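You operate a simulated robot arm through the tools that you are given. There is no shell and no other tool. Be economical: measure what you need, move in short steps, check, and stop when the job is done.

You run a simulated robot arm. Do the job below in one go: nothing can be reset, and whatever is moved stays where it is left.

Task
Set the controls near the green mat. At the end: the knob of the green pedal is turned to 6; the blue block stands on top of the yellow note block; the green oil tin (marked "board oil") is on the white yoghurt pot; the foot switch of the orange pedal is switched up; the knob of the orange pedal is turned to 8; the foot switch of the green pedal is switched on; whatever was shut is shut again. Leave all else as you found it, and nothing knocked over.

The check looks at the end state, three seconds after you hand in, the way a careful person would. Anything else that was tipped, shoved, dropped, spilled or broken makes it a failure.

Robot
A 6-joint arm with a two-finger parallel gripper, fixed in place. Base frame: the origin is at the foot of the arm, x ahead of it, y to its left, z up; the work surface is at about z = 74.3. Lengths are in cm, angles in degrees, forces in N, time in s.
With the tool pointing down near the work surface it reaches from about 20 to 64 cm from the base axis. Its first joint turns from -66.0 to 66.0 degrees. Payload 2.7 kg.
Tool frame: the origin (TCP) lies between the finger pads and is the grasp point; the fingertips stand 2.3 cm ahead of it; z points along the fingers, y is the line along which they close. The gripper opens to 9.4 cm. The fingers are 3.8 cm wide and 1 cm thick; the gripper's body (5.4 by 9.6 cm) begins 3.9 cm behind the TCP.
Orientation is that of the tool frame in the base frame, as [roll, pitch, yaw] about the fixed x, y, z axes, in that order (R = Rz(yaw) Ry(pitch) Rx(roll)). With the fingers straight down and closing along the base's y, the tool's x points along the base's -x, its y along +y and its z along -z.

Tools
- The arm moves only by the tool apply_moves. Its argument "rows" is a list of rows, each a list of 2 entries, a list of its own where there are three numbers: the shift along the base's x, y, z in cm, then the turn, a rotation vector about the base's x, y, z in degrees. In form: [[[x, y, z], [ax, ay, az]], ...]. A call has 1 to 10 rows; each row is the pose to reach, as a shift and turn from the pose commanded when the call began. "jaw" is the closure, from 0 (fully open) to 1 (shut), set as the call begins (left out, the last holds). Rows are played at 5 a second. More than 5 cm and 8.6 degrees between two rows, or a gripper value outside its range, and nothing of the call is played. Where a pose cannot be reached the arm comes as near as it can. A force on the tool above 40 N (or 10 N above the force at the start of the call, whichever is more), or a blocked arm, ends the call early, and 0.2 s more pass. Each finger travels about 4.5 cm/s and halts on what it meets, pressing with about 44 N; the grip force reading is that of the motor and also rises with nothing between the fingers. The clock runs only during rows and for 0.2 s after the last one: add rows that repeat a pose to give the fingers time. It gives the time, the measured TCP pose, the force on the tool (base axes), the opening and the grip force at its end, in the units of the frame above (readings bear some noise).
- Cameras (640 x 400 px; columns grow to the right, rows downward): "scene" is fixed at [8.9, -43.62, 138.53]; the picture's right is [0.55, -0.83, 0.00], its down [-0.58, -0.38, -0.72] and it looks along [0.60, 0.40, -0.69] (base axes); focal length 367 px, centre (320, 200). "wrist" rides on the gripper at [8.6, 1.6, -7.4] in the tool frame; the picture's right is [-0.18, 0.98, 0.00], its down [-0.58, -0.11, -0.81] and it looks along [-0.79, -0.15, 0.59] (tool axes); focal length 243 px, centre (320, 200). There is no depth. A picture from a camera that has moved, and an enlarged one, comes with that camera's place and axes in the base frame and with its lens. The place of the scene camera against the robot may be out by one fixed shift of up to 2.5 cm in any direction.
- get_image(camera): a new picture of that camera. The clock stands still meanwhile.
- enlarge(camera, box): a new picture of the part [left, top, right, bottom] of that camera's present view, enlarged. The clock stands still meanwhile.
- sign_off(): hands the job in; it is judged then, once.

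Work in short steps. Places have to be worked out from the pictures, the camera data and where the tool is seen: move nearer, look again, correct. Check each grasp and each placing, and mend what went wrong. You have 120 turns and 76 pictures in all, those below and enlarged ones among them. Open the gripper and draw the arm clear of the work before you hand the job in, unless the task says otherwise; then end with one line.

The tools are called after "Emit:" as name(argument=value, ...) on one line, values as JSON. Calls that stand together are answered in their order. apply_moves: Moves the arm, as the interface text tells. Its arguments: {"type":"object","properties":{"rows":{"type":"array","items":{"type":"array"}},"jaw":{"type":"number"}},"required":["rows"]} The other tools are called the same way: get_image (camera) takes a picture; enlarge (camera, box) takes an enlarged picture of a part of a camera's view; sign_off () hands the job in.

At the start:

```text
time_s: 0.0
tcp_pos: [37.52, -6.91, 101.08]
tool_rot: [-180.0, 0.0, -180.0]
contact_force: [0.2, -0.1, 0.8]
opening: 9.4
grasp_force: 0.0
```

scene: 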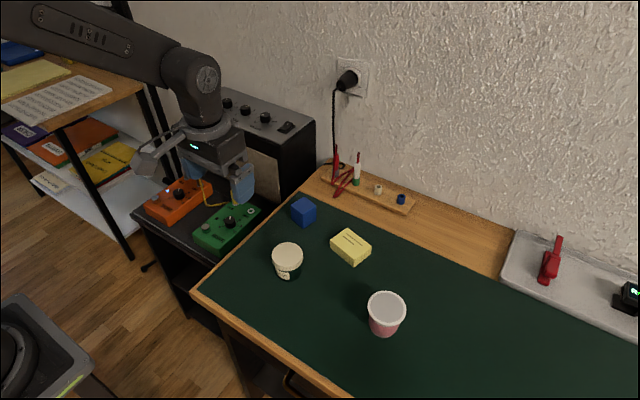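
wrist: 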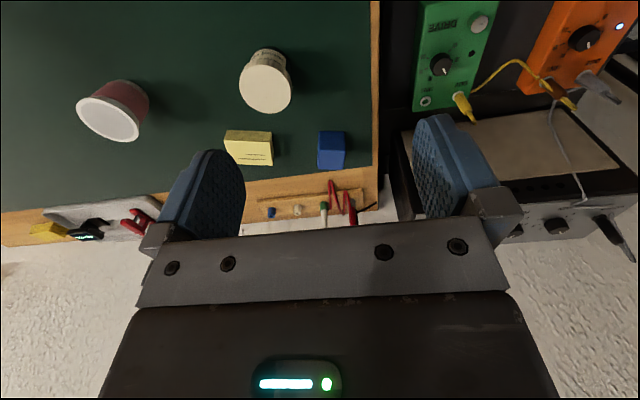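

I'll take close-up views of the pedals and of the table to begin.

Emit:
enlarge(camera="scene", box=[130, 160, 290, 260])

Emit:
enlarge(camera="scene", box=[240, 170, 432, 350])

Emit:
enlarge(camera="wrist", box=[400, 0, 640, 150])

```text
4.00 times, centred on (210, 210) of scene
camera zoom: at [8.9, -43.62, 138.53], right [0.55, -0.83, 0.0], down [-0.58, -0.38, -0.72], along [0.6, 0.4, -0.69], focal length 1469 px, centre (760, 160)
```

zoom: 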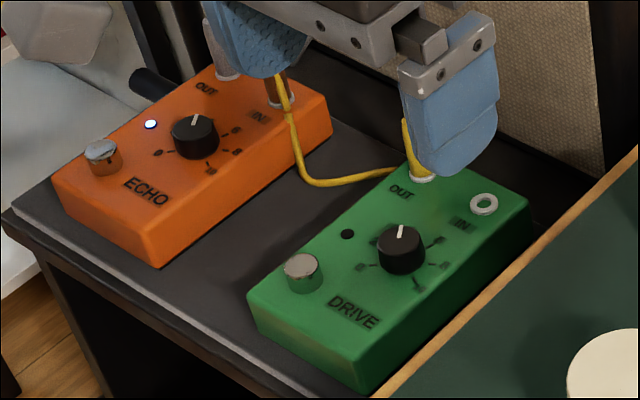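

```text
2.22 times, centred on (336, 260) of scene
camera zoom: at [8.9, -43.62, 138.53], right [0.55, -0.83, 0.0], down [-0.58, -0.38, -0.72], along [0.6, 0.4, -0.69], focal length 816 px, centre (284, 67)
```

zoom: 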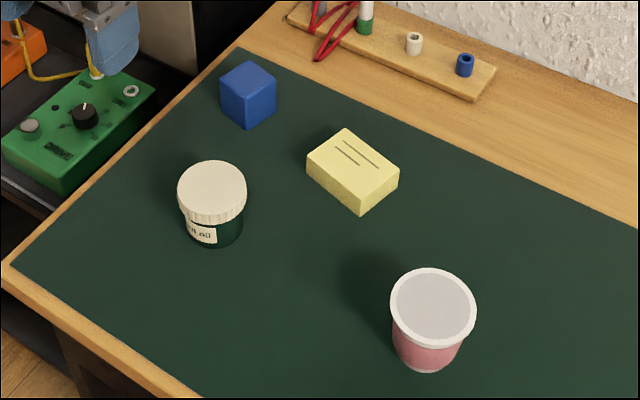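

```text
2.67 times, centred on (520, 75) of wrist
camera zoom: at [29.11, -5.29, 108.42], right [0.18, 0.98, 0.0], down [0.58, -0.11, 0.81], along [0.79, -0.15, -0.59], focal length 647 px, centre (-213, 533)
```

zoom: 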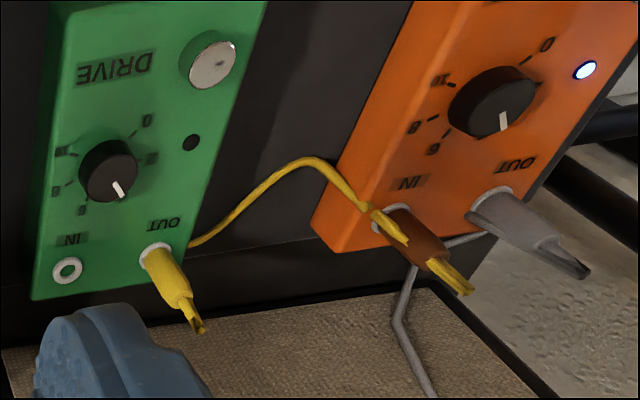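

I'll go sideways above the pedals with the tool kept high, to read their scales closely.

Emit:
apply_moves(rows=[[[-1, 4.5, 0], [0, 0, 0]], [[-2, 9, -1], [0, 0, 0]], [[-3, 13.5, -3], [0, 0, 0]], [[-3.5, 18, -5], [0, 0, 0]], [[-3.5, 19, -5], [0, 0, 0]], [[-3.5, 19, -5], [0, 0, 0]]])

Emit:
get_image(camera="wrist")

Emit:
get_image(camera="scene")

```text
refused: row 3 steps farther than a row can; nothing moved
```

```text
70 pictures are left
camera wrist: at [29.11, -5.29, 108.42], right [0.18, 0.98, 0.0], down [0.58, -0.11, 0.81], along [0.79, -0.15, -0.59], focal length 243 px, centre (320, 200)
```

wrist: 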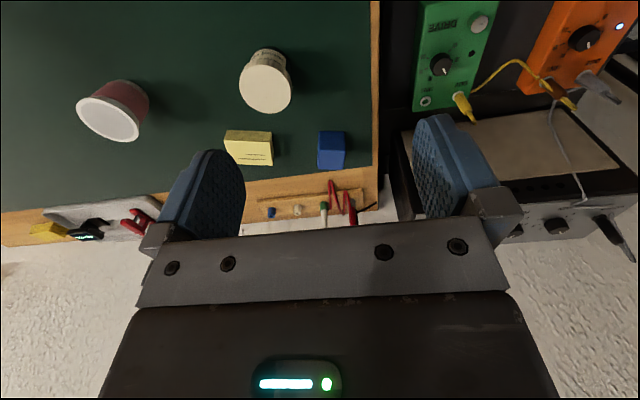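

```text
69 pictures are left
```

scene: 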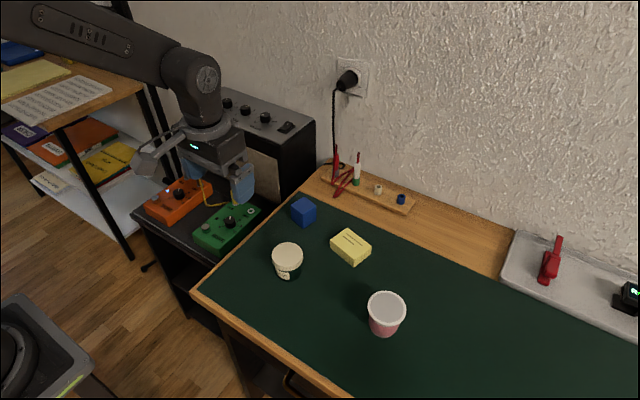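

One step was too long, so I'm sending the same move in shorter steps.

Emit:
apply_moves(rows=[[[-1, 4, 0], [0, 0, 0]], [[-2, 8, -1], [0, 0, 0]], [[-3, 12, -3], [0, 0, 0]], [[-3.5, 16, -5], [0, 0, 0]], [[-3.5, 19, -5], [0, 0, 0]], [[-3.5, 19, -5], [0, 0, 0]]])

Emit:
get_image(camera="wrist")

```text
time_s: 1.4
tcp_pos: [34.12, 11.99, 95.9]
tool_rot: [180.0, 0.0, -179.9]
contact_force: [-0.2, 0.2, 0.3]
opening: 9.4
grasp_force: 0.0
```

```text
68 pictures are left
camera wrist: at [25.61, 13.7, 103.38], right [0.18, 0.98, 0.0], down [0.58, -0.11, 0.81], along [0.79, -0.15, -0.59], focal length 243 px, centre (320, 200)
```

wrist: 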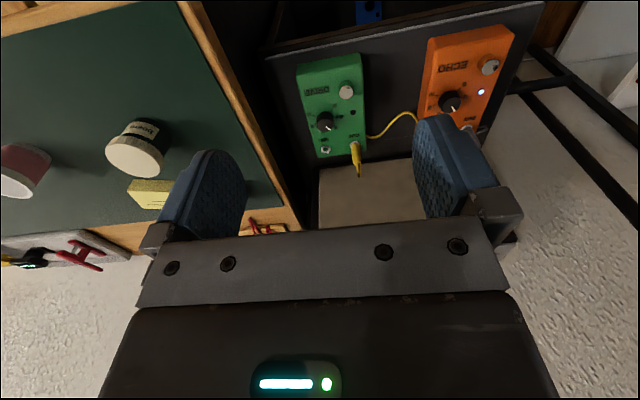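

The two wrist views put the green knob near (50.3, 9.9, 68.7), so the pedals stand lower than the desk. Now I'll enlarge the scales.

Emit:
enlarge(camera="wrist", box=[290, 45, 386, 165])

Emit:
enlarge(camera="wrist", box=[410, 20, 522, 130])

Emit:
enlarge(camera="wrist", box=[0, 90, 200, 215])

```text
3.33 times, centred on (338, 105) of wrist
camera zoom: at [25.61, 13.7, 103.38], right [0.18, 0.98, 0.0], down [0.58, -0.11, 0.81], along [0.79, -0.15, -0.59], focal length 809 px, centre (260, 517)
```

zoom: 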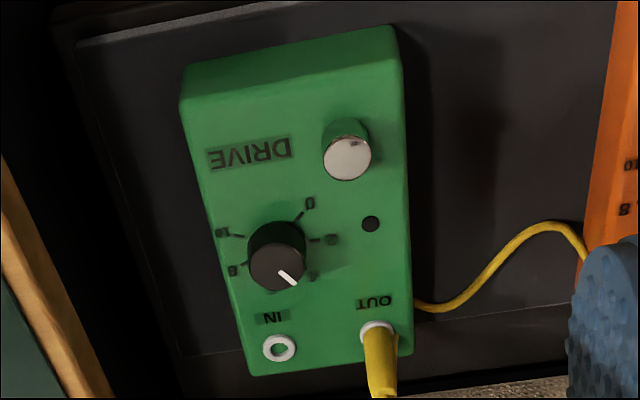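

```text
3.64 times, centred on (466, 75) of wrist
camera zoom: at [25.61, 13.7, 103.38], right [0.18, 0.98, 0.0], down [0.58, -0.11, 0.81], along [0.79, -0.15, -0.59], focal length 882 px, centre (-211, 654)
```

zoom: 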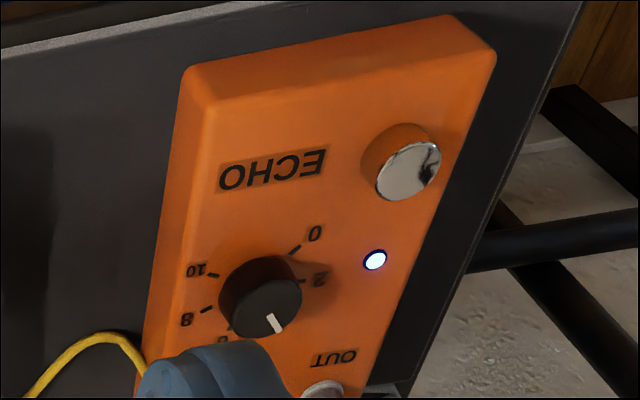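

```text
3.20 times, centred on (100, 152) of wrist
camera zoom: at [25.61, 13.7, 103.38], right [0.18, 0.98, 0.0], down [0.58, -0.11, 0.81], along [0.79, -0.15, -0.59], focal length 776 px, centre (1024, 352)
```

zoom: 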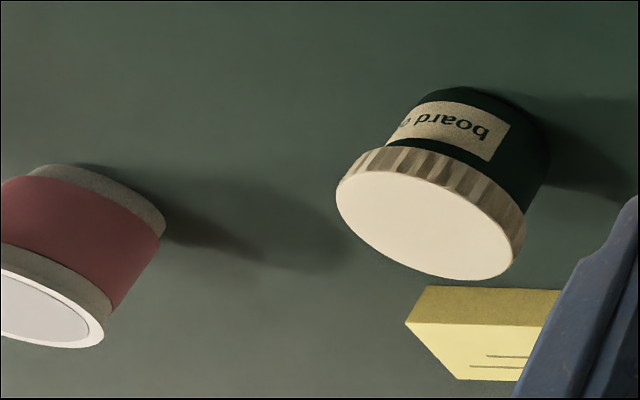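

The scales run clockwise from 0 to 10, and both pointers sit near 4 to 5. Next I'll tilt the tool 20° and move closer for a steeper look at the dials.

Emit:
apply_moves(rows=[[[3.2, 0, -2], [0, 5, 0]], [[6.4, 0, -4], [0, 10, 0]], [[9.6, 0, -6], [0, 15, 0]], [[12.5, 0, -8.5], [0, 20, 0]], [[12.5, 0, -8.5], [0, 20, 0]]])

Emit:
get_image(camera="wrist")

```text
time_s: 2.6
tcp_pos: [46.55, 12.01, 87.28]
tool_rot: [-180.0, -20.2, -179.9]
contact_force: [-0.5, 0.5, 0.9]
opening: 9.4
grasp_force: 0.1
```

```text
64 pictures are left
camera wrist: at [41.16, 13.63, 97.4], right [0.17, 0.98, -0.06], down [0.82, -0.11, 0.56], along [0.54, -0.15, -0.83], focal length 243 px, centre (320, 200)
```

wrist: 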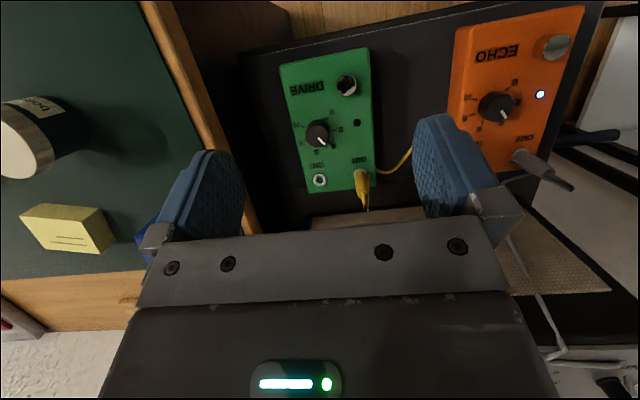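

Emit:
enlarge(camera="wrist", box=[270, 40, 398, 120])

Emit:
enlarge(camera="wrist", box=[280, 90, 376, 150])

Emit:
enlarge(camera="wrist", box=[450, 70, 546, 130])

```text
5.00 times, centred on (334, 80) of wrist
camera zoom: at [41.16, 13.63, 97.4], right [0.17, 0.98, -0.06], down [0.82, -0.11, 0.56], along [0.54, -0.15, -0.83], focal length 1213 px, centre (250, 800)
```

zoom: 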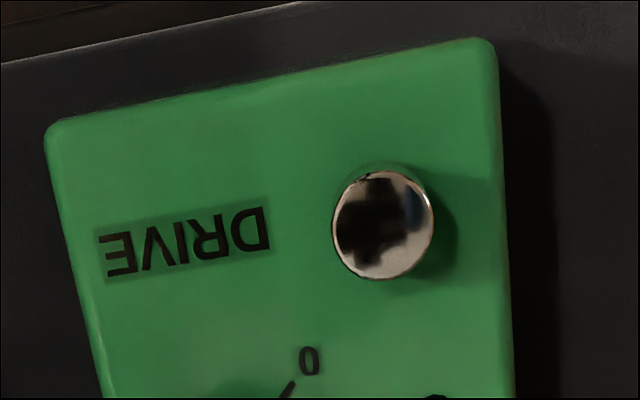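

```text
6.67 times, centred on (328, 120) of wrist
camera zoom: at [41.16, 13.63, 97.4], right [0.17, 0.98, -0.06], down [0.82, -0.11, 0.56], along [0.54, -0.15, -0.83], focal length 1618 px, centre (267, 733)
```

zoom: 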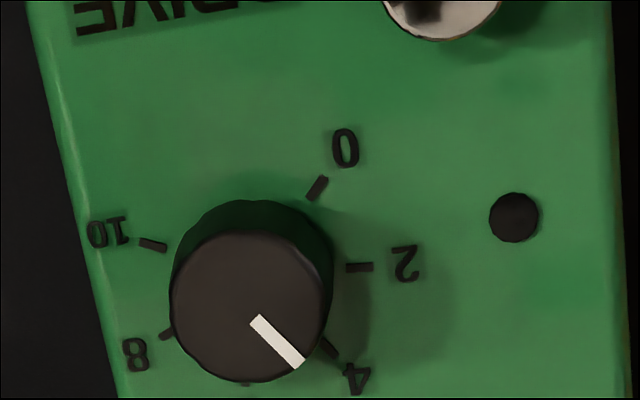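

```text
6.67 times, centred on (498, 100) of wrist
camera zoom: at [41.16, 13.63, 97.4], right [0.17, 0.98, -0.06], down [0.82, -0.11, 0.56], along [0.54, -0.15, -0.83], focal length 1618 px, centre (-867, 867)
```

zoom: 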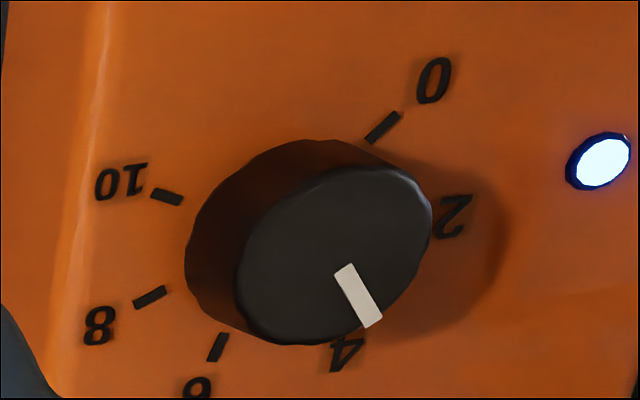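

The readings fit together. The ticks are about 50° apart. The green pointer is near 4.2 and its knob is centred at about (50.6, 9.7). The orange pointer is near 4.1 and its knob is centred at about (50.5, 29.9). I'll bring the tool upright over the green knob and partly close the jaw.

Emit:
apply_moves(rows=[[[1, -0.6, -1], [0, -5, 0]], [[2, -1.2, -3], [0, -10, 0]], [[3, -1.8, -5], [0, -15, 0]], [[4.02, -2.31, -7.3], [0, -20.2, 0]], [[4.02, -2.31, -7.3], [0, -20.2, 0]]], jaw=0.43)

Emit:
apply_moves(rows=[[[0, 0, 0], [0, 0, 8]], [[0, 0, 0], [0, 0, 16]], [[0, 0, 0], [0, 0, 23]], [[0, 0, -3], [0, 0, 23]], [[0, 0, -5], [0, 0, 23]], [[0, 0, -5], [0, 0, 23]]])

Emit:
get_image(camera="wrist")

Emit:
get_image(camera="scene")

```text
time_s: 3.8
tcp_pos: [50.71, 9.64, 80.12]
tool_rot: [-179.9, 0.3, 179.9]
contact_force: [-0.1, -0.3, 0.9]
opening: 5.35
grasp_force: 0.1
```

```text
time_s: 5.2
tcp_pos: [50.72, 9.77, 75.27]
tool_rot: [180.0, 0.3, -157.0]
contact_force: [-0.8, 0.0, -0.1]
opening: 5.35
grasp_force: 0.0
```

```text
60 pictures are left
camera wrist: at [42.16, 7.82, 82.63], right [-0.21, 0.98, 0.0], down [0.57, 0.13, 0.81], along [0.79, 0.17, -0.59], focal length 243 px, centre (320, 200)
```

wrist: 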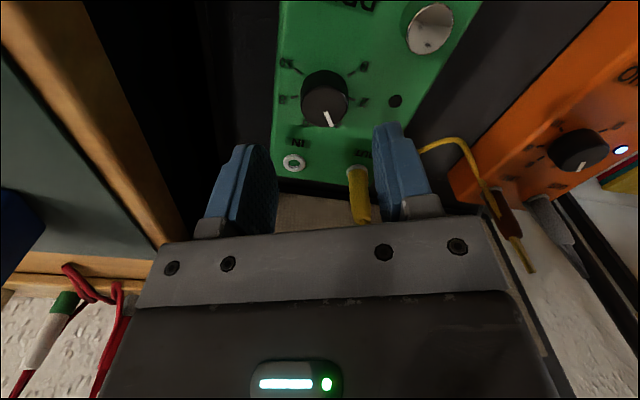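

```text
59 pictures are left
```

scene: 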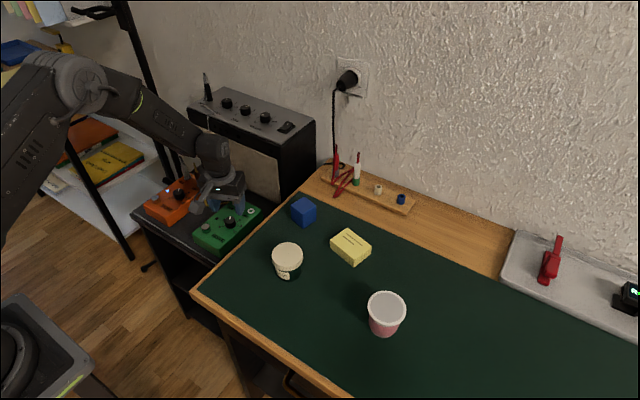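

Both views put the knob top at about (50.5, 9.8, 69), right under the tool. I'll go down around it.

Emit:
apply_moves(rows=[[[-0.1, 0, -2], [0, 0, 0]], [[-0.15, 0, -3.5], [0, 0, 0]], [[-0.15, 0, -4.3], [0, 0, 0]], [[-0.15, 0, -5], [0, 0, 0]], [[-0.15, 0, -5], [0, 0, 0]]])

Emit:
get_image(camera="wrist")

Emit:
enlarge(camera="scene", box=[150, 160, 278, 260])

```text
time_s: 6.4
tcp_pos: [50.43, 9.87, 70.07]
tool_rot: [-180.0, 0.2, -157.1]
contact_force: [-2.1, -1.0, 3.1]
opening: 5.37
grasp_force: 0.7
```

```text
58 pictures are left
camera wrist: at [41.99, 7.87, 77.56], right [-0.21, 0.98, 0.0], down [0.58, 0.13, 0.81], along [0.79, 0.17, -0.59], focal length 243 px, centre (320, 200)
```

wrist: 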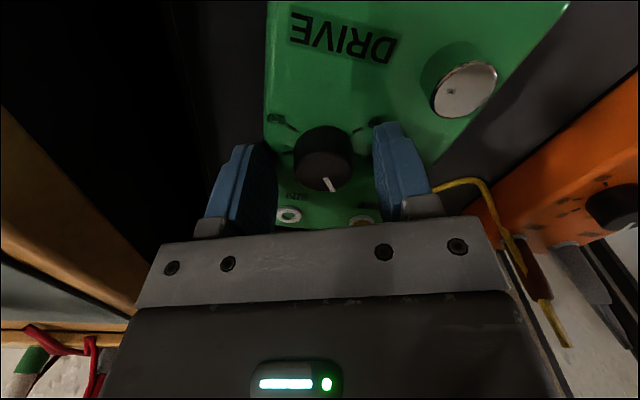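

```text
4.00 times, centred on (214, 210) of scene
camera zoom: at [8.89, -43.63, 138.53], right [0.55, -0.83, 0.0], down [-0.58, -0.38, -0.72], along [0.6, 0.4, -0.69], focal length 1469 px, centre (744, 160)
```

zoom: 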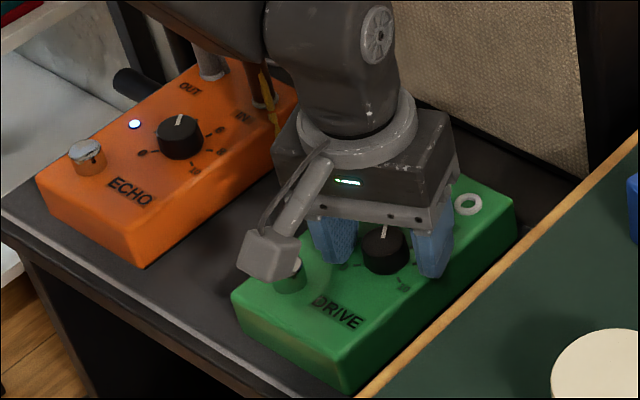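

The fingers straddle the knob, so I'll close on it.

Emit:
apply_moves(rows=[[[0, 0, 0.1], [0, 0, 0]], [[0, 0, 0.1], [0, 0, 0]], [[0, 0, 0.1], [0, 0, 0]], [[0, 0, 0.1], [0, 0, 0]]], jaw=0.78)

```text
time_s: 7.4
tcp_pos: [50.4, 9.97, 70.3]
tool_rot: [180.0, 0.2, -157.0]
contact_force: [-6.2, 24.6, -4.0]
opening: 2.95
grasp_force: 44.6
```

The knob is held with the opening at 2.95. There is a 25 N side push, so I'll shift a little along the closing line to centre it.

Emit:
apply_moves(rows=[[[-0.05, 0.12, 0], [0, 0, 0]], [[-0.08, 0.2, 0], [0, 0, 0]], [[-0.08, 0.2, 0], [0, 0, 0]]])

```text
time_s: 8.2
tcp_pos: [50.54, 10.03, 70.32]
tool_rot: [-179.9, 0.1, -157.0]
contact_force: [-0.4, 13.7, -8.0]
opening: 2.91
grasp_force: 45.3
```

The side force halved, so I'll shift the same amount again.

Emit:
apply_moves(rows=[[[-0.05, 0.12, 0], [0, 0, 0]], [[-0.08, 0.22, -0.05], [0, 0, 0]], [[-0.08, 0.22, -0.05], [0, 0, 0]]])

```text
time_s: 9.0
tcp_pos: [50.36, 10.04, 70.32]
tool_rot: [-179.9, 0.2, -157.0]
contact_force: [10.7, -12.6, -7.2]
opening: 2.95
grasp_force: 44.5
```

Now it overshoots by about as much, so I'll go back half and turn the knob 46° clockwise.

Emit:
apply_moves(rows=[[[0.05, -0.1, 0], [0, 0, 0]], [[0.05, -0.1, 0], [0, 0, -8]], [[0.05, -0.1, 0], [0, 0, -16]], [[0.05, -0.1, 0], [0, 0, -24]], [[0.05, -0.1, 0], [0, 0, -32]], [[0.05, -0.1, 0], [0, 0, -40]], [[0.05, -0.1, 0], [0, 0, -46]], [[0.05, -0.1, 0], [0, 0, -46]]])

Emit:
get_image(camera="wrist")

```text
time_s: 10.8
tcp_pos: [50.43, 9.8, 70.24]
tool_rot: [-180.0, 0.2, 156.7]
contact_force: [6.9, -29.4, 3.1]
opening: 2.93
grasp_force: 45.1
```

```text
56 pictures are left
camera wrist: at [43.23, 14.73, 77.65], right [0.56, 0.83, 0.0], down [0.49, -0.33, 0.81], along [0.67, -0.45, -0.59], focal length 243 px, centre (320, 200)
```

wrist: 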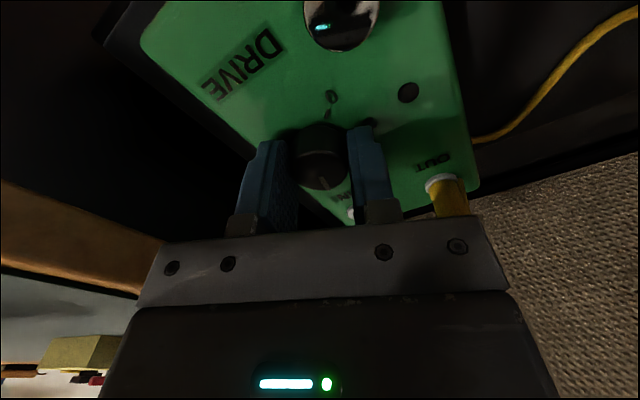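

I'll relieve the side force, then open, rise and inspect.

Emit:
apply_moves(rows=[[[-0.06, -0.16, 0], [0, 0, 0]], [[-0.06, -0.16, 0], [0, 0, 0]]])

Emit:
apply_moves(rows=[[[0, 0, 0], [0, 0, 0]], [[0, 0, 0], [0, 0, 0]], [[0, 0, 0], [0, 0, 0]], [[0, 0, 2], [0, 0, 0]], [[0, 0, 5], [0, 0, 0]], [[-2, 0, 9], [0, 0, 0]], [[-4, 0, 12], [0, 0, 0]], [[-4, 0, 12], [0, 0, 0]]], jaw=0.45)

Emit:
get_image(camera="wrist")

```text
time_s: 11.4
tcp_pos: [50.44, 9.71, 70.29]
tool_rot: [-180.0, 0.3, 156.9]
contact_force: [13.4, -24.0, -3.0]
opening: 2.94
grasp_force: 44.8
```

```text
time_s: 13.2
tcp_pos: [46.25, 10.13, 82.37]
tool_rot: [180.0, 0.3, 157.0]
contact_force: [0.6, 0.5, 0.0]
opening: 5.17
grasp_force: 0.1
```

```text
55 pictures are left
camera wrist: at [39.05, 14.91, 89.8], right [0.55, 0.83, 0.0], down [0.49, -0.33, 0.81], along [0.67, -0.45, -0.59], focal length 243 px, centre (320, 200)
```

wrist: 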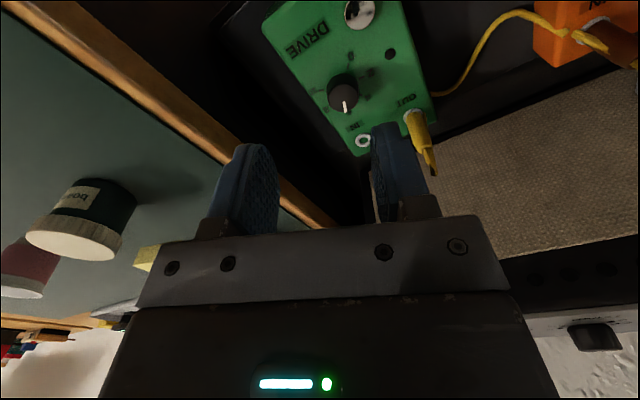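

Emit:
enlarge(camera="wrist", box=[304, 60, 384, 130])

Emit:
enlarge(camera="scene", box=[195, 195, 275, 245])

```text
5.71 times, centred on (344, 95) of wrist
camera zoom: at [39.05, 14.91, 89.8], right [0.55, 0.83, 0.0], down [0.49, -0.33, 0.81], along [0.67, -0.45, -0.59], focal length 1386 px, centre (183, 800)
```

zoom: 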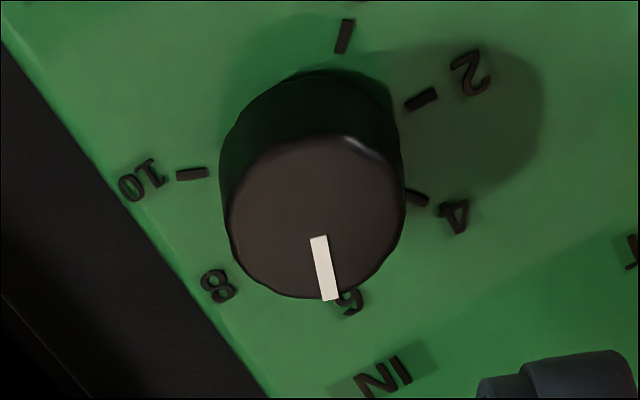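

```text
8.00 times, centred on (235, 220) of scene
camera zoom: at [8.9, -43.62, 138.53], right [0.55, -0.83, 0.0], down [-0.58, -0.38, -0.72], along [0.6, 0.4, -0.69], focal length 2938 px, centre (1000, 40)
```

zoom: 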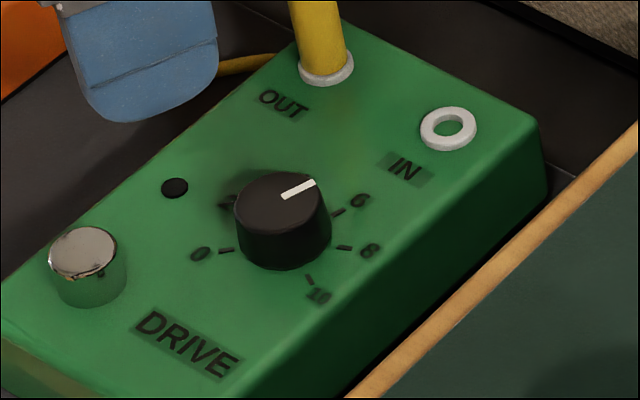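

The pointer is about 5° to 7° past 6: two views give roughly -20° against a tick at -15°. I'll grip the knob again and turn it back 6°.

Emit:
apply_moves(rows=[[[2, -0.2, -3], [0, 0, 0]], [[4.1, -0.35, -5], [0, 0, 0]], [[4.1, -0.35, -8], [0, 0, 0]], [[4.1, -0.35, -10.5], [0, 0, 0]], [[4.1, -0.35, -12.05], [0, 0, 0]], [[4.1, -0.35, -12.05], [0, 0, 0]]])

Emit:
apply_moves(rows=[[[0, 0, 0], [0, 0, 0]], [[0, 0, 0], [0, 0, 0]], [[0, 0, 0], [0, 0, 0]], [[0, 0, 0], [0, 0, 0]]], jaw=0.76)

```text
time_s: 14.6
tcp_pos: [50.55, 9.74, 70.08]
tool_rot: [180.0, 0.2, 157.0]
contact_force: [-0.1, -0.5, -0.2]
opening: 5.17
grasp_force: 0.0
```

```text
time_s: 15.6
tcp_pos: [50.47, 9.76, 70.07]
tool_rot: [-179.9, 0.4, 157.0]
contact_force: [2.3, 6.7, -5.6]
opening: 2.93
grasp_force: 45.0
```

This grip has little side force, so I'll turn back 6°, open and rise.

Emit:
apply_moves(rows=[[[0, 0, 0], [0, 0, 3]], [[0, 0, 0], [0, 0, 6]], [[0, 0, 0], [0, 0, 6]]])

Emit:
apply_moves(rows=[[[0, 0, 0], [0, 0, 0]], [[0, 0, 0], [0, 0, 0]], [[0, 0, 0], [0, 0, 0]], [[0, 0, 2], [0, 0, 0]], [[0, 0, 5], [0, 0, 0]], [[-2, 0, 9], [0, 0, 0]], [[-4, 0, 12], [0, 0, 0]], [[-4, 0, 12], [0, 0, 0]]], jaw=0.45)

Emit:
enlarge(camera="wrist", box=[304, 60, 384, 130])

Emit:
enlarge(camera="scene", box=[195, 195, 275, 245])

```text
time_s: 16.4
tcp_pos: [50.48, 9.77, 70.23]
tool_rot: [179.9, 0.2, 163.1]
contact_force: [6.7, 20.6, -7.9]
opening: 2.95
grasp_force: 45.5
```

```text
time_s: 18.2
tcp_pos: [46.5, 9.71, 82.14]
tool_rot: [-180.0, 0.1, 163.0]
contact_force: [-0.6, 0.4, -0.1]
opening: 5.16
grasp_force: 0.1
```

```text
5.71 times, centred on (344, 95) of wrist
camera zoom: at [38.69, 13.73, 89.59], right [0.46, 0.89, 0.0], down [0.52, -0.27, 0.81], along [0.72, -0.37, -0.59], focal length 1386 px, centre (183, 800)
```

zoom: 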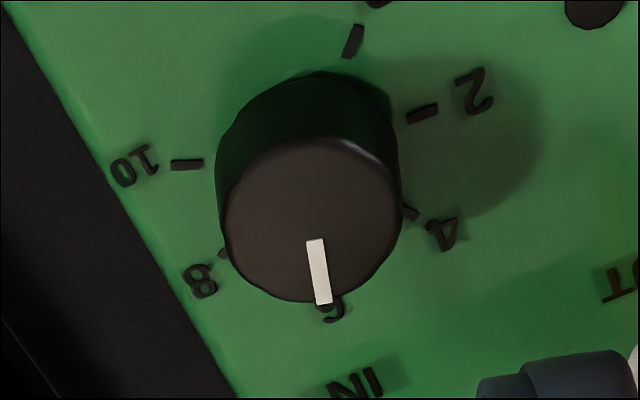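

```text
8.00 times, centred on (235, 220) of scene
camera zoom: at [8.9, -43.62, 138.53], right [0.55, -0.83, 0.0], down [-0.58, -0.38, -0.72], along [0.6, 0.4, -0.69], focal length 2938 px, centre (1000, 40)
```

zoom: 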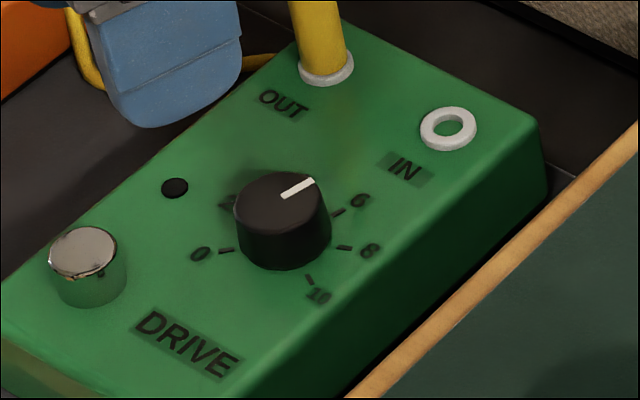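

The wrist view says about -15°, right on 6, but the scene view says about -20°. I'll zoom in hard from both cameras to settle it.

Emit:
enlarge(camera="scene", box=[216, 208, 248, 234])

Emit:
enlarge(camera="wrist", box=[320, 74, 368, 120])

```text
15.38 times, centred on (232, 221) of scene
camera zoom: at [8.9, -43.62, 138.53], right [0.55, -0.83, 0.0], down [-0.58, -0.38, -0.72], along [0.6, 0.4, -0.69], focal length 5650 px, centre (1674, -123)
```

zoom: 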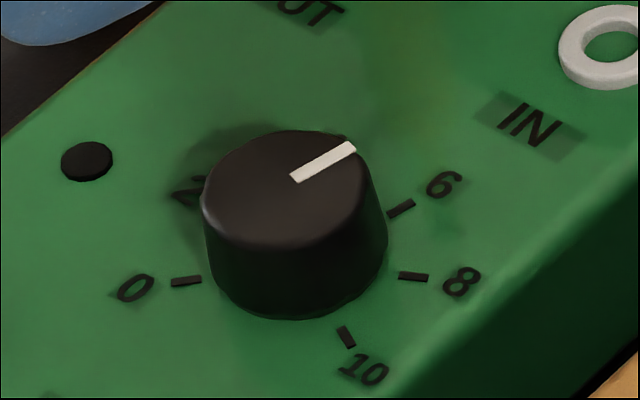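

```text
8.70 times, centred on (344, 97) of wrist
camera zoom: at [38.69, 13.73, 89.59], right [0.46, 0.89, 0.0], down [0.52, -0.27, 0.81], along [0.72, -0.37, -0.59], focal length 2110 px, centre (111, 1096)
```

zoom: 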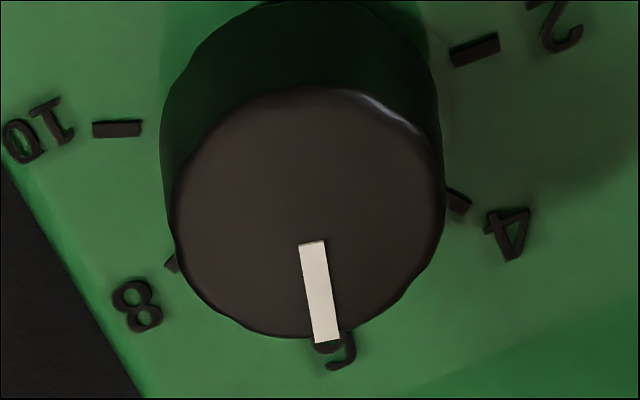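

In the closer views the pointer lines up with the 6 tick, so the green knob is done. Two sightings agree on the green foot switch at about (45.6, 13.9) with its top at z ≈ 69. I'll close the fingers and hover above it.

Emit:
apply_moves(rows=[[[-0.5, 2, 0], [0, 0, 8]], [[-0.92, 4.17, 0], [0, 0, 17]], [[-0.92, 4.17, -3.5], [0, 0, 17]], [[-0.92, 4.17, -7.1], [0, 0, 17]], [[-0.92, 4.17, -7.1], [0, 0, 17]], [[-0.92, 4.17, -7.1], [0, 0, 17]]], jaw=1.0)

Emit:
enlarge(camera="scene", box=[130, 150, 290, 260])

Emit:
get_image(camera="wrist")

```text
refused: row 2 steps farther than a row can; nothing moved
```

```text
3.64 times, centred on (210, 205) of scene
camera zoom: at [8.9, -43.62, 138.53], right [0.55, -0.83, 0.0], down [-0.58, -0.38, -0.72], along [0.6, 0.4, -0.69], focal length 1336 px, centre (720, 182)
```

zoom: 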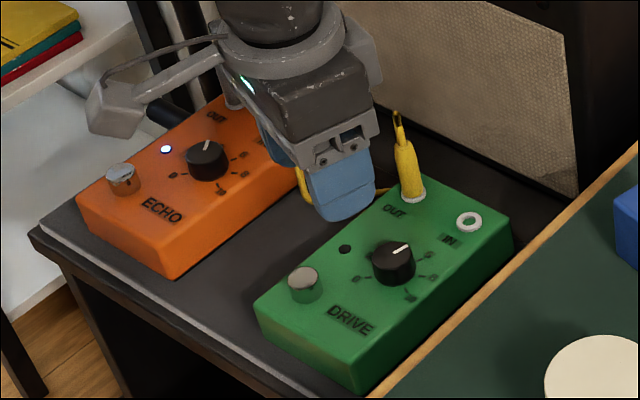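

```text
47 pictures are left
camera wrist: at [38.69, 13.73, 89.59], right [0.46, 0.89, 0.0], down [0.52, -0.27, 0.81], along [0.72, -0.37, -0.59], focal length 243 px, centre (320, 200)
```

wrist: 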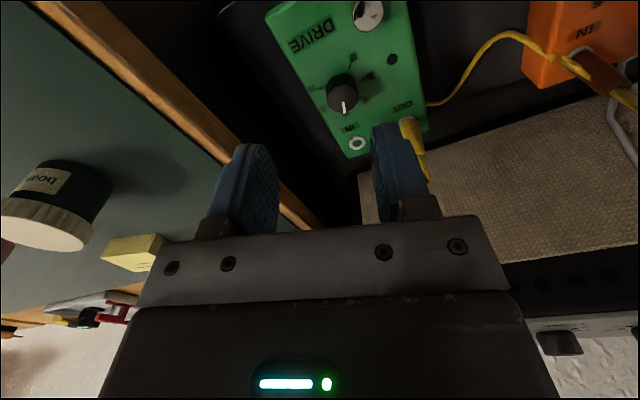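

The turn step was too big (9°), so I'm sending it again with smaller turns.

Emit:
apply_moves(rows=[[[-0.5, 2, 0], [0, 0, 8]], [[-0.92, 4.17, 0], [0, 0, 14]], [[-0.92, 4.17, -3.5], [0, 0, 17]], [[-0.92, 4.17, -7.1], [0, 0, 17]], [[-0.92, 4.17, -7.1], [0, 0, 17]], [[-0.92, 4.17, -7.1], [0, 0, 17]]], jaw=1.0)

Emit:
get_image(camera="wrist")

```text
time_s: 19.6
tcp_pos: [45.5, 13.79, 74.99]
tool_rot: [-180.0, 0.2, -179.9]
contact_force: [0.0, -0.3, -0.4]
opening: 0.0
grasp_force: 42.2
```

```text
46 pictures are left
camera wrist: at [37.0, 15.37, 82.39], right [0.18, 0.98, 0.0], down [0.58, -0.11, 0.81], along [0.79, -0.15, -0.59], focal length 243 px, centre (320, 200)
```

wrist: 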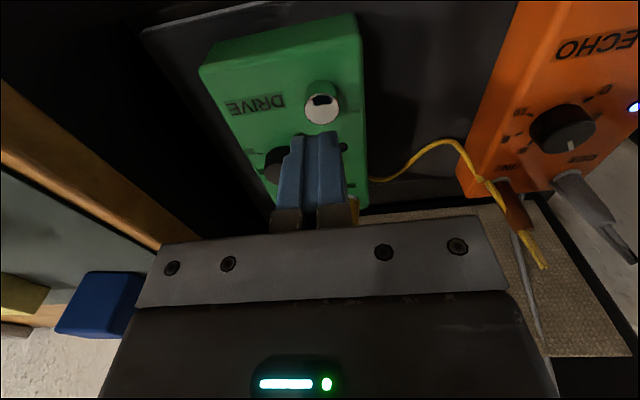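

The switch checks out at (45.6, 13.86). I'll go down until the fingers meet it, in small steps.

Emit:
apply_moves(rows=[[[0.1, 0.07, -2], [0, 0, 0]], [[0.1, 0.07, -3], [0, 0, 0]], [[0.1, 0.07, -3.4], [0, 0, 0]], [[0.1, 0.07, -3.6], [0, 0, 0]], [[0.1, 0.07, -3.8], [0, 0, 0]], [[0.1, 0.07, -4.0], [0, 0, 0]]])

```text
time_s: 21.0
tcp_pos: [45.61, 13.89, 71.13]
tool_rot: [180.0, 0.3, -180.0]
contact_force: [-7.8, -1.3, 18.6]
opening: 0.01
grasp_force: 42.8
```

Contact at 18.6 N. I'll look at the LED before pressing any harder.

Emit:
enlarge(camera="wrist", box=[180, 0, 500, 220])

Emit:
enlarge(camera="scene", box=[150, 160, 278, 260])

```text
1.82 times, centred on (340, 110) of wrist
camera zoom: at [37.09, 15.48, 78.59], right [0.18, 0.98, 0.0], down [0.58, -0.11, 0.81], along [0.8, -0.15, -0.59], focal length 441 px, centre (284, 364)
```

zoom: 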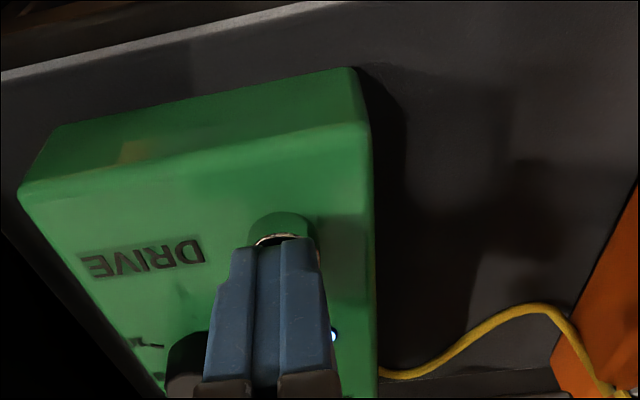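

```text
4.00 times, centred on (214, 210) of scene
camera zoom: at [8.86, -43.64, 138.53], right [0.55, -0.83, 0.0], down [-0.58, -0.38, -0.72], along [0.6, 0.4, -0.69], focal length 1469 px, centre (744, 160)
```

zoom: 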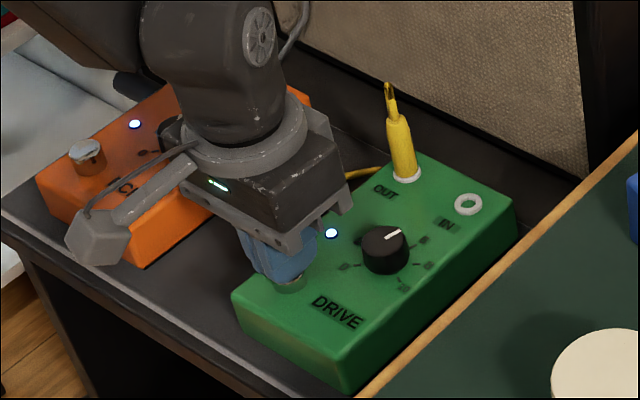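

The green LED has lit. I'll lift straight up and check that it stays on.

Emit:
apply_moves(rows=[[[0, 0, 1], [0, 0, 0]], [[0, 0, 4], [0, 0, 0]], [[0, 0, 8], [0, 0, 0]], [[0, 3, 12], [0, 0, 0]], [[-1, 7, 13], [0, 0, 0]], [[-1.5, 11, 13], [0, 0, 0]], [[-1.5, 11, 13], [0, 0, 0]]])

Emit:
get_image(camera="wrist")

Emit:
enlarge(camera="scene", box=[150, 160, 278, 260])

```text
time_s: 22.6
tcp_pos: [44.04, 24.98, 84.05]
tool_rot: [-180.0, 0.2, -179.9]
contact_force: [0.2, 0.2, 0.4]
opening: 0.0
grasp_force: 42.2
```

```text
43 pictures are left
camera wrist: at [35.45, 26.51, 91.48], right [0.18, 0.98, 0.0], down [0.58, -0.11, 0.81], along [0.79, -0.15, -0.59], focal length 243 px, centre (320, 200)
```

wrist: 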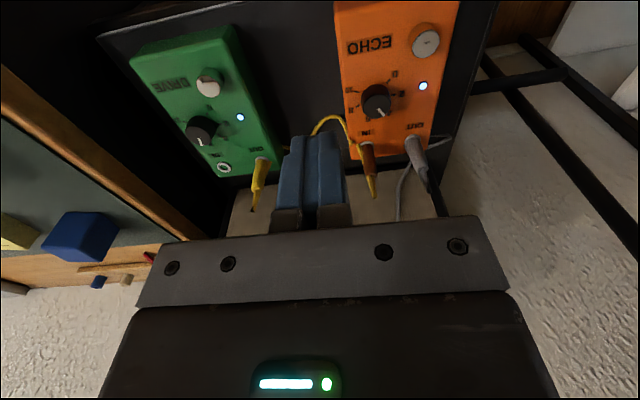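

```text
4.00 times, centred on (214, 210) of scene
camera zoom: at [8.9, -43.62, 138.53], right [0.55, -0.83, 0.0], down [-0.58, -0.38, -0.72], along [0.6, 0.4, -0.69], focal length 1469 px, centre (744, 160)
```

zoom: 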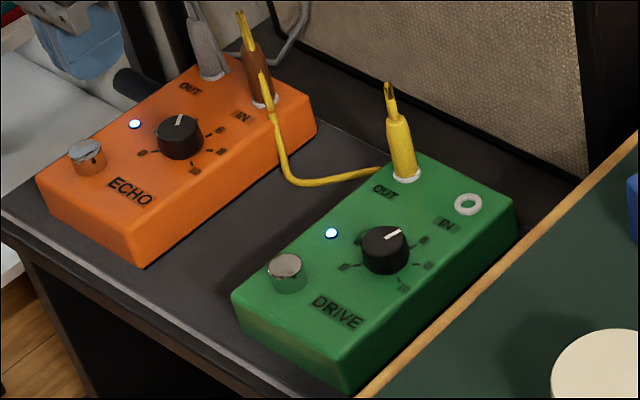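

The green pedal stays on. To find out what "up" means, I'll check whether the button now sits lower than before, using the same crop as earlier.

Emit:
enlarge(camera="scene", box=[195, 195, 275, 245])

Emit:
enlarge(camera="scene", box=[150, 180, 214, 220])

Emit:
enlarge(camera="wrist", box=[330, 10, 460, 130])

```text
8.00 times, centred on (235, 220) of scene
camera zoom: at [8.9, -43.62, 138.53], right [0.55, -0.83, 0.0], down [-0.58, -0.38, -0.72], along [0.6, 0.4, -0.69], focal length 2938 px, centre (1000, 40)
```

zoom: 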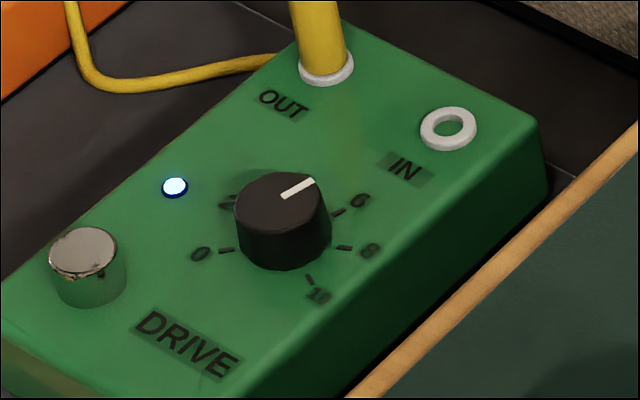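

```text
10.00 times, centred on (182, 200) of scene
camera zoom: at [8.9, -43.62, 138.53], right [0.55, -0.83, 0.0], down [-0.58, -0.38, -0.72], along [0.6, 0.4, -0.69], focal length 3672 px, centre (1700, 200)
```

zoom: 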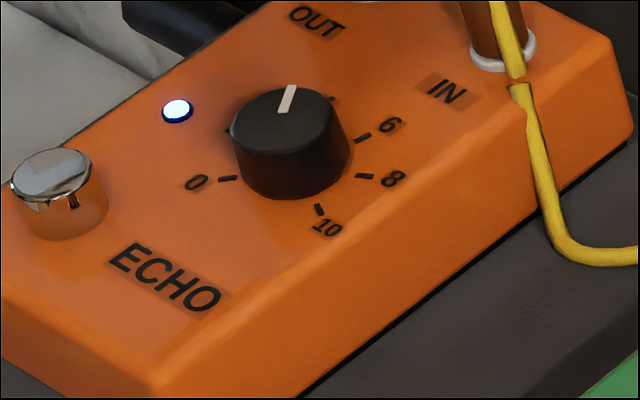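

```text
3.33 times, centred on (395, 70) of wrist
camera zoom: at [35.45, 26.51, 91.48], right [0.18, 0.98, 0.0], down [0.58, -0.11, 0.81], along [0.79, -0.15, -0.59], focal length 809 px, centre (70, 633)
```

zoom: 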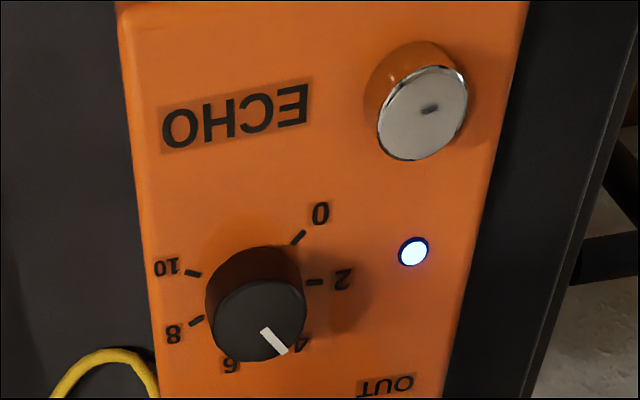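

The buttons are momentary and the LED shows the state, so I take "up" for orange as released, meaning off with the LED dark. First the orange knob: I'll hover over it with the tool turned about +49° so I can turn it about 97° clockwise in one go.

Emit:
apply_moves(rows=[[[1.2, 1, 0], [0, 0, 8]], [[2.4, 2, 0], [0, 0, 16]], [[3.6, 3, 0], [0, 0, 24]], [[4.8, 4, -1], [0, 0, 32]], [[6, 4.6, -2], [0, 0, 40]], [[6.36, 4.6, -4.5], [0, 0, 48]], [[6.36, 4.6, -7], [0, 0, 48]], [[6.36, 4.6, -7], [0, 0, 48]]], jaw=0.45)

Emit:
get_image(camera="wrist")

```text
time_s: 24.4
tcp_pos: [50.47, 29.42, 77.05]
tool_rot: [-180.0, 0.2, -132.0]
contact_force: [-0.8, -0.1, -0.1]
opening: 5.18
grasp_force: 0.1
```

```text
38 pictures are left
camera wrist: at [43.58, 24.13, 84.43], right [-0.61, 0.79, 0.0], down [0.47, 0.36, 0.81], along [0.64, 0.49, -0.59], focal length 243 px, centre (320, 200)
```

wrist: 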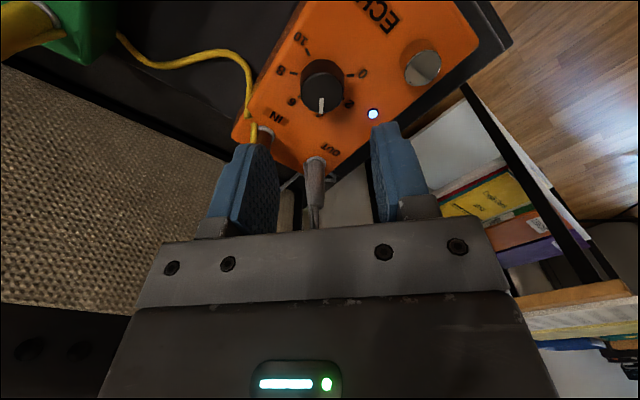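

The knob is at about (50.4, 29.5), right beneath the tool. Now down around it.

Emit:
apply_moves(rows=[[[-0.05, 0.06, -3], [0, 0, 0]], [[-0.05, 0.06, -5], [0, 0, 0]], [[-0.05, 0.06, -6], [0, 0, 0]], [[-0.05, 0.06, -6.6], [0, 0, 0]], [[-0.05, 0.06, -6.6], [0, 0, 0]]])

Emit:
apply_moves(rows=[[[0, 0, 0], [0, 0, 0]], [[0, 0, 0], [0, 0, 0]], [[0, 0, 0], [0, 0, 0]], [[0, 0, 0], [0, 0, 0]]], jaw=0.76)

Emit:
get_image(camera="wrist")

```text
time_s: 25.6
tcp_pos: [50.4, 29.56, 70.4]
tool_rot: [-180.0, 0.3, -132.0]
contact_force: [-0.3, -1.0, 1.3]
opening: 5.18
grasp_force: 0.0
```

```text
time_s: 26.6
tcp_pos: [50.28, 29.68, 70.34]
tool_rot: [-179.9, 0.2, -132.0]
contact_force: [-7.3, 6.7, 0.7]
opening: 2.95
grasp_force: 45.3
```

```text
37 pictures are left
camera wrist: at [43.48, 24.26, 77.83], right [-0.61, 0.79, 0.0], down [0.47, 0.36, 0.81], along [0.64, 0.49, -0.59], focal length 243 px, centre (320, 200)
```

wrist: 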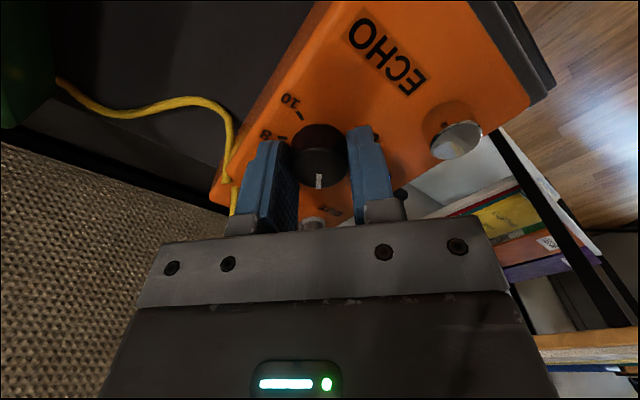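

The knob is gripped cleanly at 2.95 with small side forces. Now the first 64° of the clockwise turn.

Emit:
apply_moves(rows=[[[-0.07, 0.07, 0], [0, 0, 0]], [[-0.07, 0.07, 0], [0, 0, -8]], [[-0.07, 0.07, 0], [0, 0, -16]], [[-0.07, 0.07, 0], [0, 0, -24]], [[-0.07, 0.07, 0], [0, 0, -32]], [[-0.07, 0.07, 0], [0, 0, -40]], [[-0.07, 0.07, 0], [0, 0, -48]], [[-0.07, 0.07, 0], [0, 0, -56]], [[-0.07, 0.07, 0], [0, 0, -64]], [[-0.07, 0.07, 0], [0, 0, -64]]])

```text
time_s: 28.8
tcp_pos: [50.46, 29.36, 70.53]
tool_rot: [-179.7, 0.2, 163.8]
contact_force: [12.8, -10.0, -17.1]
opening: 2.94
grasp_force: 45.0
```

On track. I'll ease the side force a little and turn the remaining 32°.

Emit:
apply_moves(rows=[[[0.08, -0.12, -0.1], [0, 0, 0]], [[0.08, -0.12, -0.1], [0, 0, -8]], [[0.08, -0.12, -0.1], [0, 0, -16]], [[0.08, -0.12, -0.1], [0, 0, -24]], [[0.08, -0.12, -0.1], [0, 0, -32]], [[0.08, -0.12, -0.1], [0, 0, -32]]])

```text
time_s: 30.2
tcp_pos: [50.31, 29.38, 70.39]
tool_rot: [-179.8, 0.2, 131.8]
contact_force: [-9.9, -18.6, 10.5]
opening: 2.95
grasp_force: 44.9
```

I'll open, rise straight up and look at the dial.

Emit:
apply_moves(rows=[[[0, 0, 0], [0, 0, 0]], [[0, 0, 0], [0, 0, 0]], [[0, 0, 0], [0, 0, 0]], [[0, 0, 2], [0, 0, 0]], [[0, 0, 5], [0, 0, 0]], [[-2, 0, 9], [0, 0, 0]], [[-4, 0, 12], [0, 0, 0]], [[-4, 0, 12], [0, 0, 0]]], jaw=0.45)

Emit:
enlarge(camera="scene", box=[160, 180, 200, 210])

Emit:
get_image(camera="wrist")

```text
time_s: 32.0
tcp_pos: [46.4, 29.53, 82.32]
tool_rot: [-180.0, 0.2, 132.0]
contact_force: [0.2, 0.0, -0.5]
opening: 5.19
grasp_force: 0.1
```

```text
13.33 times, centred on (180, 195) of scene
camera zoom: at [8.9, -43.62, 138.53], right [0.55, -0.83, 0.0], down [-0.58, -0.38, -0.72], along [0.6, 0.4, -0.69], focal length 4897 px, centre (2187, 267)
```

zoom: 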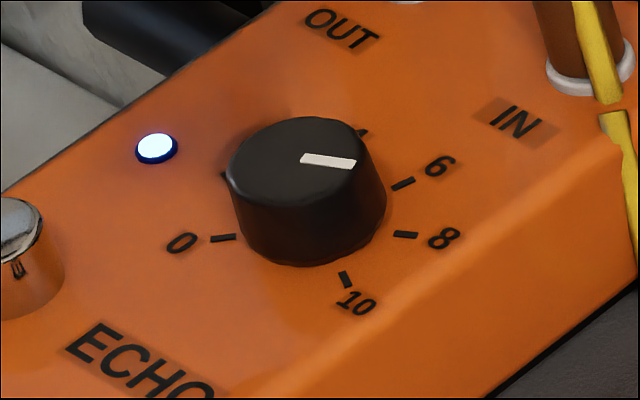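

```text
35 pictures are left
camera wrist: at [41.93, 37.01, 89.83], right [0.85, 0.52, 0.0], down [0.31, -0.5, 0.81], along [0.42, -0.69, -0.59], focal length 243 px, centre (320, 200)
```

wrist: 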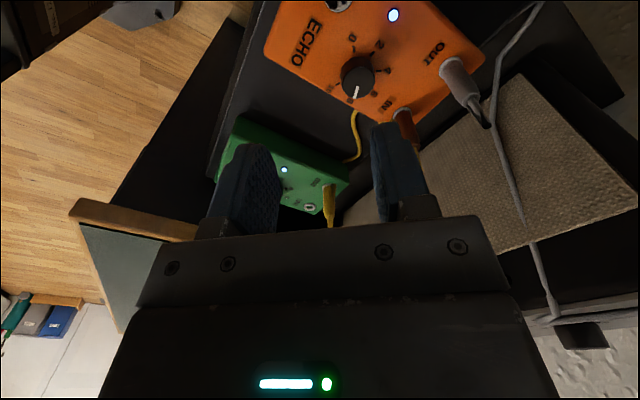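

The orange pointer's direction (about -65°) matches the 8 tick. Next is the orange foot switch at about (45.3, 33.35), with the fingers shut and the tool straight again.

Emit:
apply_moves(rows=[[[-0.3, 1, 0], [0, 0, 8]], [[-0.6, 2, 0], [0, 0, 16]], [[-0.8, 3, 0], [0, 0, 24]], [[-1.06, 3.82, -1], [0, 0, 32]], [[-1.06, 3.82, -3], [0, 0, 40]], [[-1.06, 3.82, -6], [0, 0, 48]], [[-1.06, 3.82, -6.5], [0, 0, 48]], [[-1.06, 3.82, -6.5], [0, 0, 48]]], jaw=1.0)

Emit:
get_image(camera="wrist")

```text
time_s: 33.8
tcp_pos: [45.36, 33.29, 75.87]
tool_rot: [-180.0, 0.2, 179.9]
contact_force: [-0.4, -0.7, -0.2]
opening: 0.0
grasp_force: 42.4
```

```text
34 pictures are left
camera wrist: at [36.82, 34.87, 83.27], right [0.18, 0.98, 0.0], down [0.58, -0.11, 0.81], along [0.79, -0.15, -0.59], focal length 243 px, centre (320, 200)
```

wrist: 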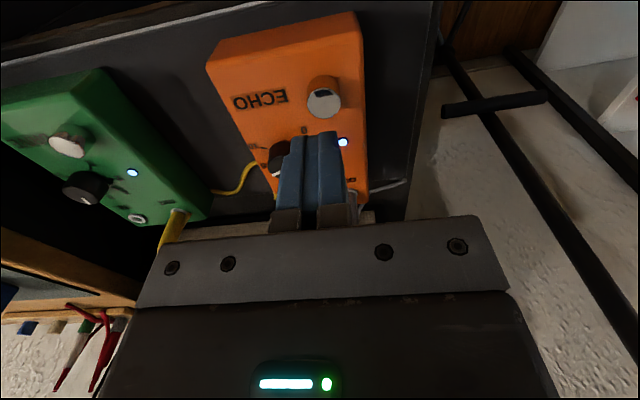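

The switch is at (45.5, 33.4). I'll press gently as before.

Emit:
apply_moves(rows=[[[0.13, 0.1, -2.5], [0, 0, 0]], [[0.13, 0.1, -3.7], [0, 0, 0]], [[0.13, 0.1, -4.2], [0, 0, 0]], [[0.13, 0.1, -4.5], [0, 0, 0]], [[0.13, 0.1, -4.7], [0, 0, 0]], [[0.13, 0.1, -4.85], [0, 0, 0]]])

Emit:
enlarge(camera="scene", box=[130, 150, 258, 250])

```text
time_s: 35.2
tcp_pos: [45.52, 33.54, 71.19]
tool_rot: [180.0, 0.3, -179.9]
contact_force: [-4.4, -5.8, 17.4]
opening: 0.0
grasp_force: 42.6
```

```text
4.00 times, centred on (194, 200) of scene
camera zoom: at [8.86, -43.65, 138.52], right [0.55, -0.83, 0.0], down [-0.58, -0.38, -0.72], along [0.6, 0.4, -0.69], focal length 1469 px, centre (824, 200)
```

zoom: 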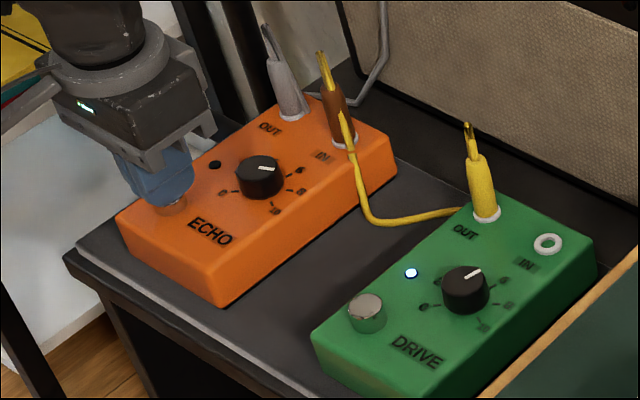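

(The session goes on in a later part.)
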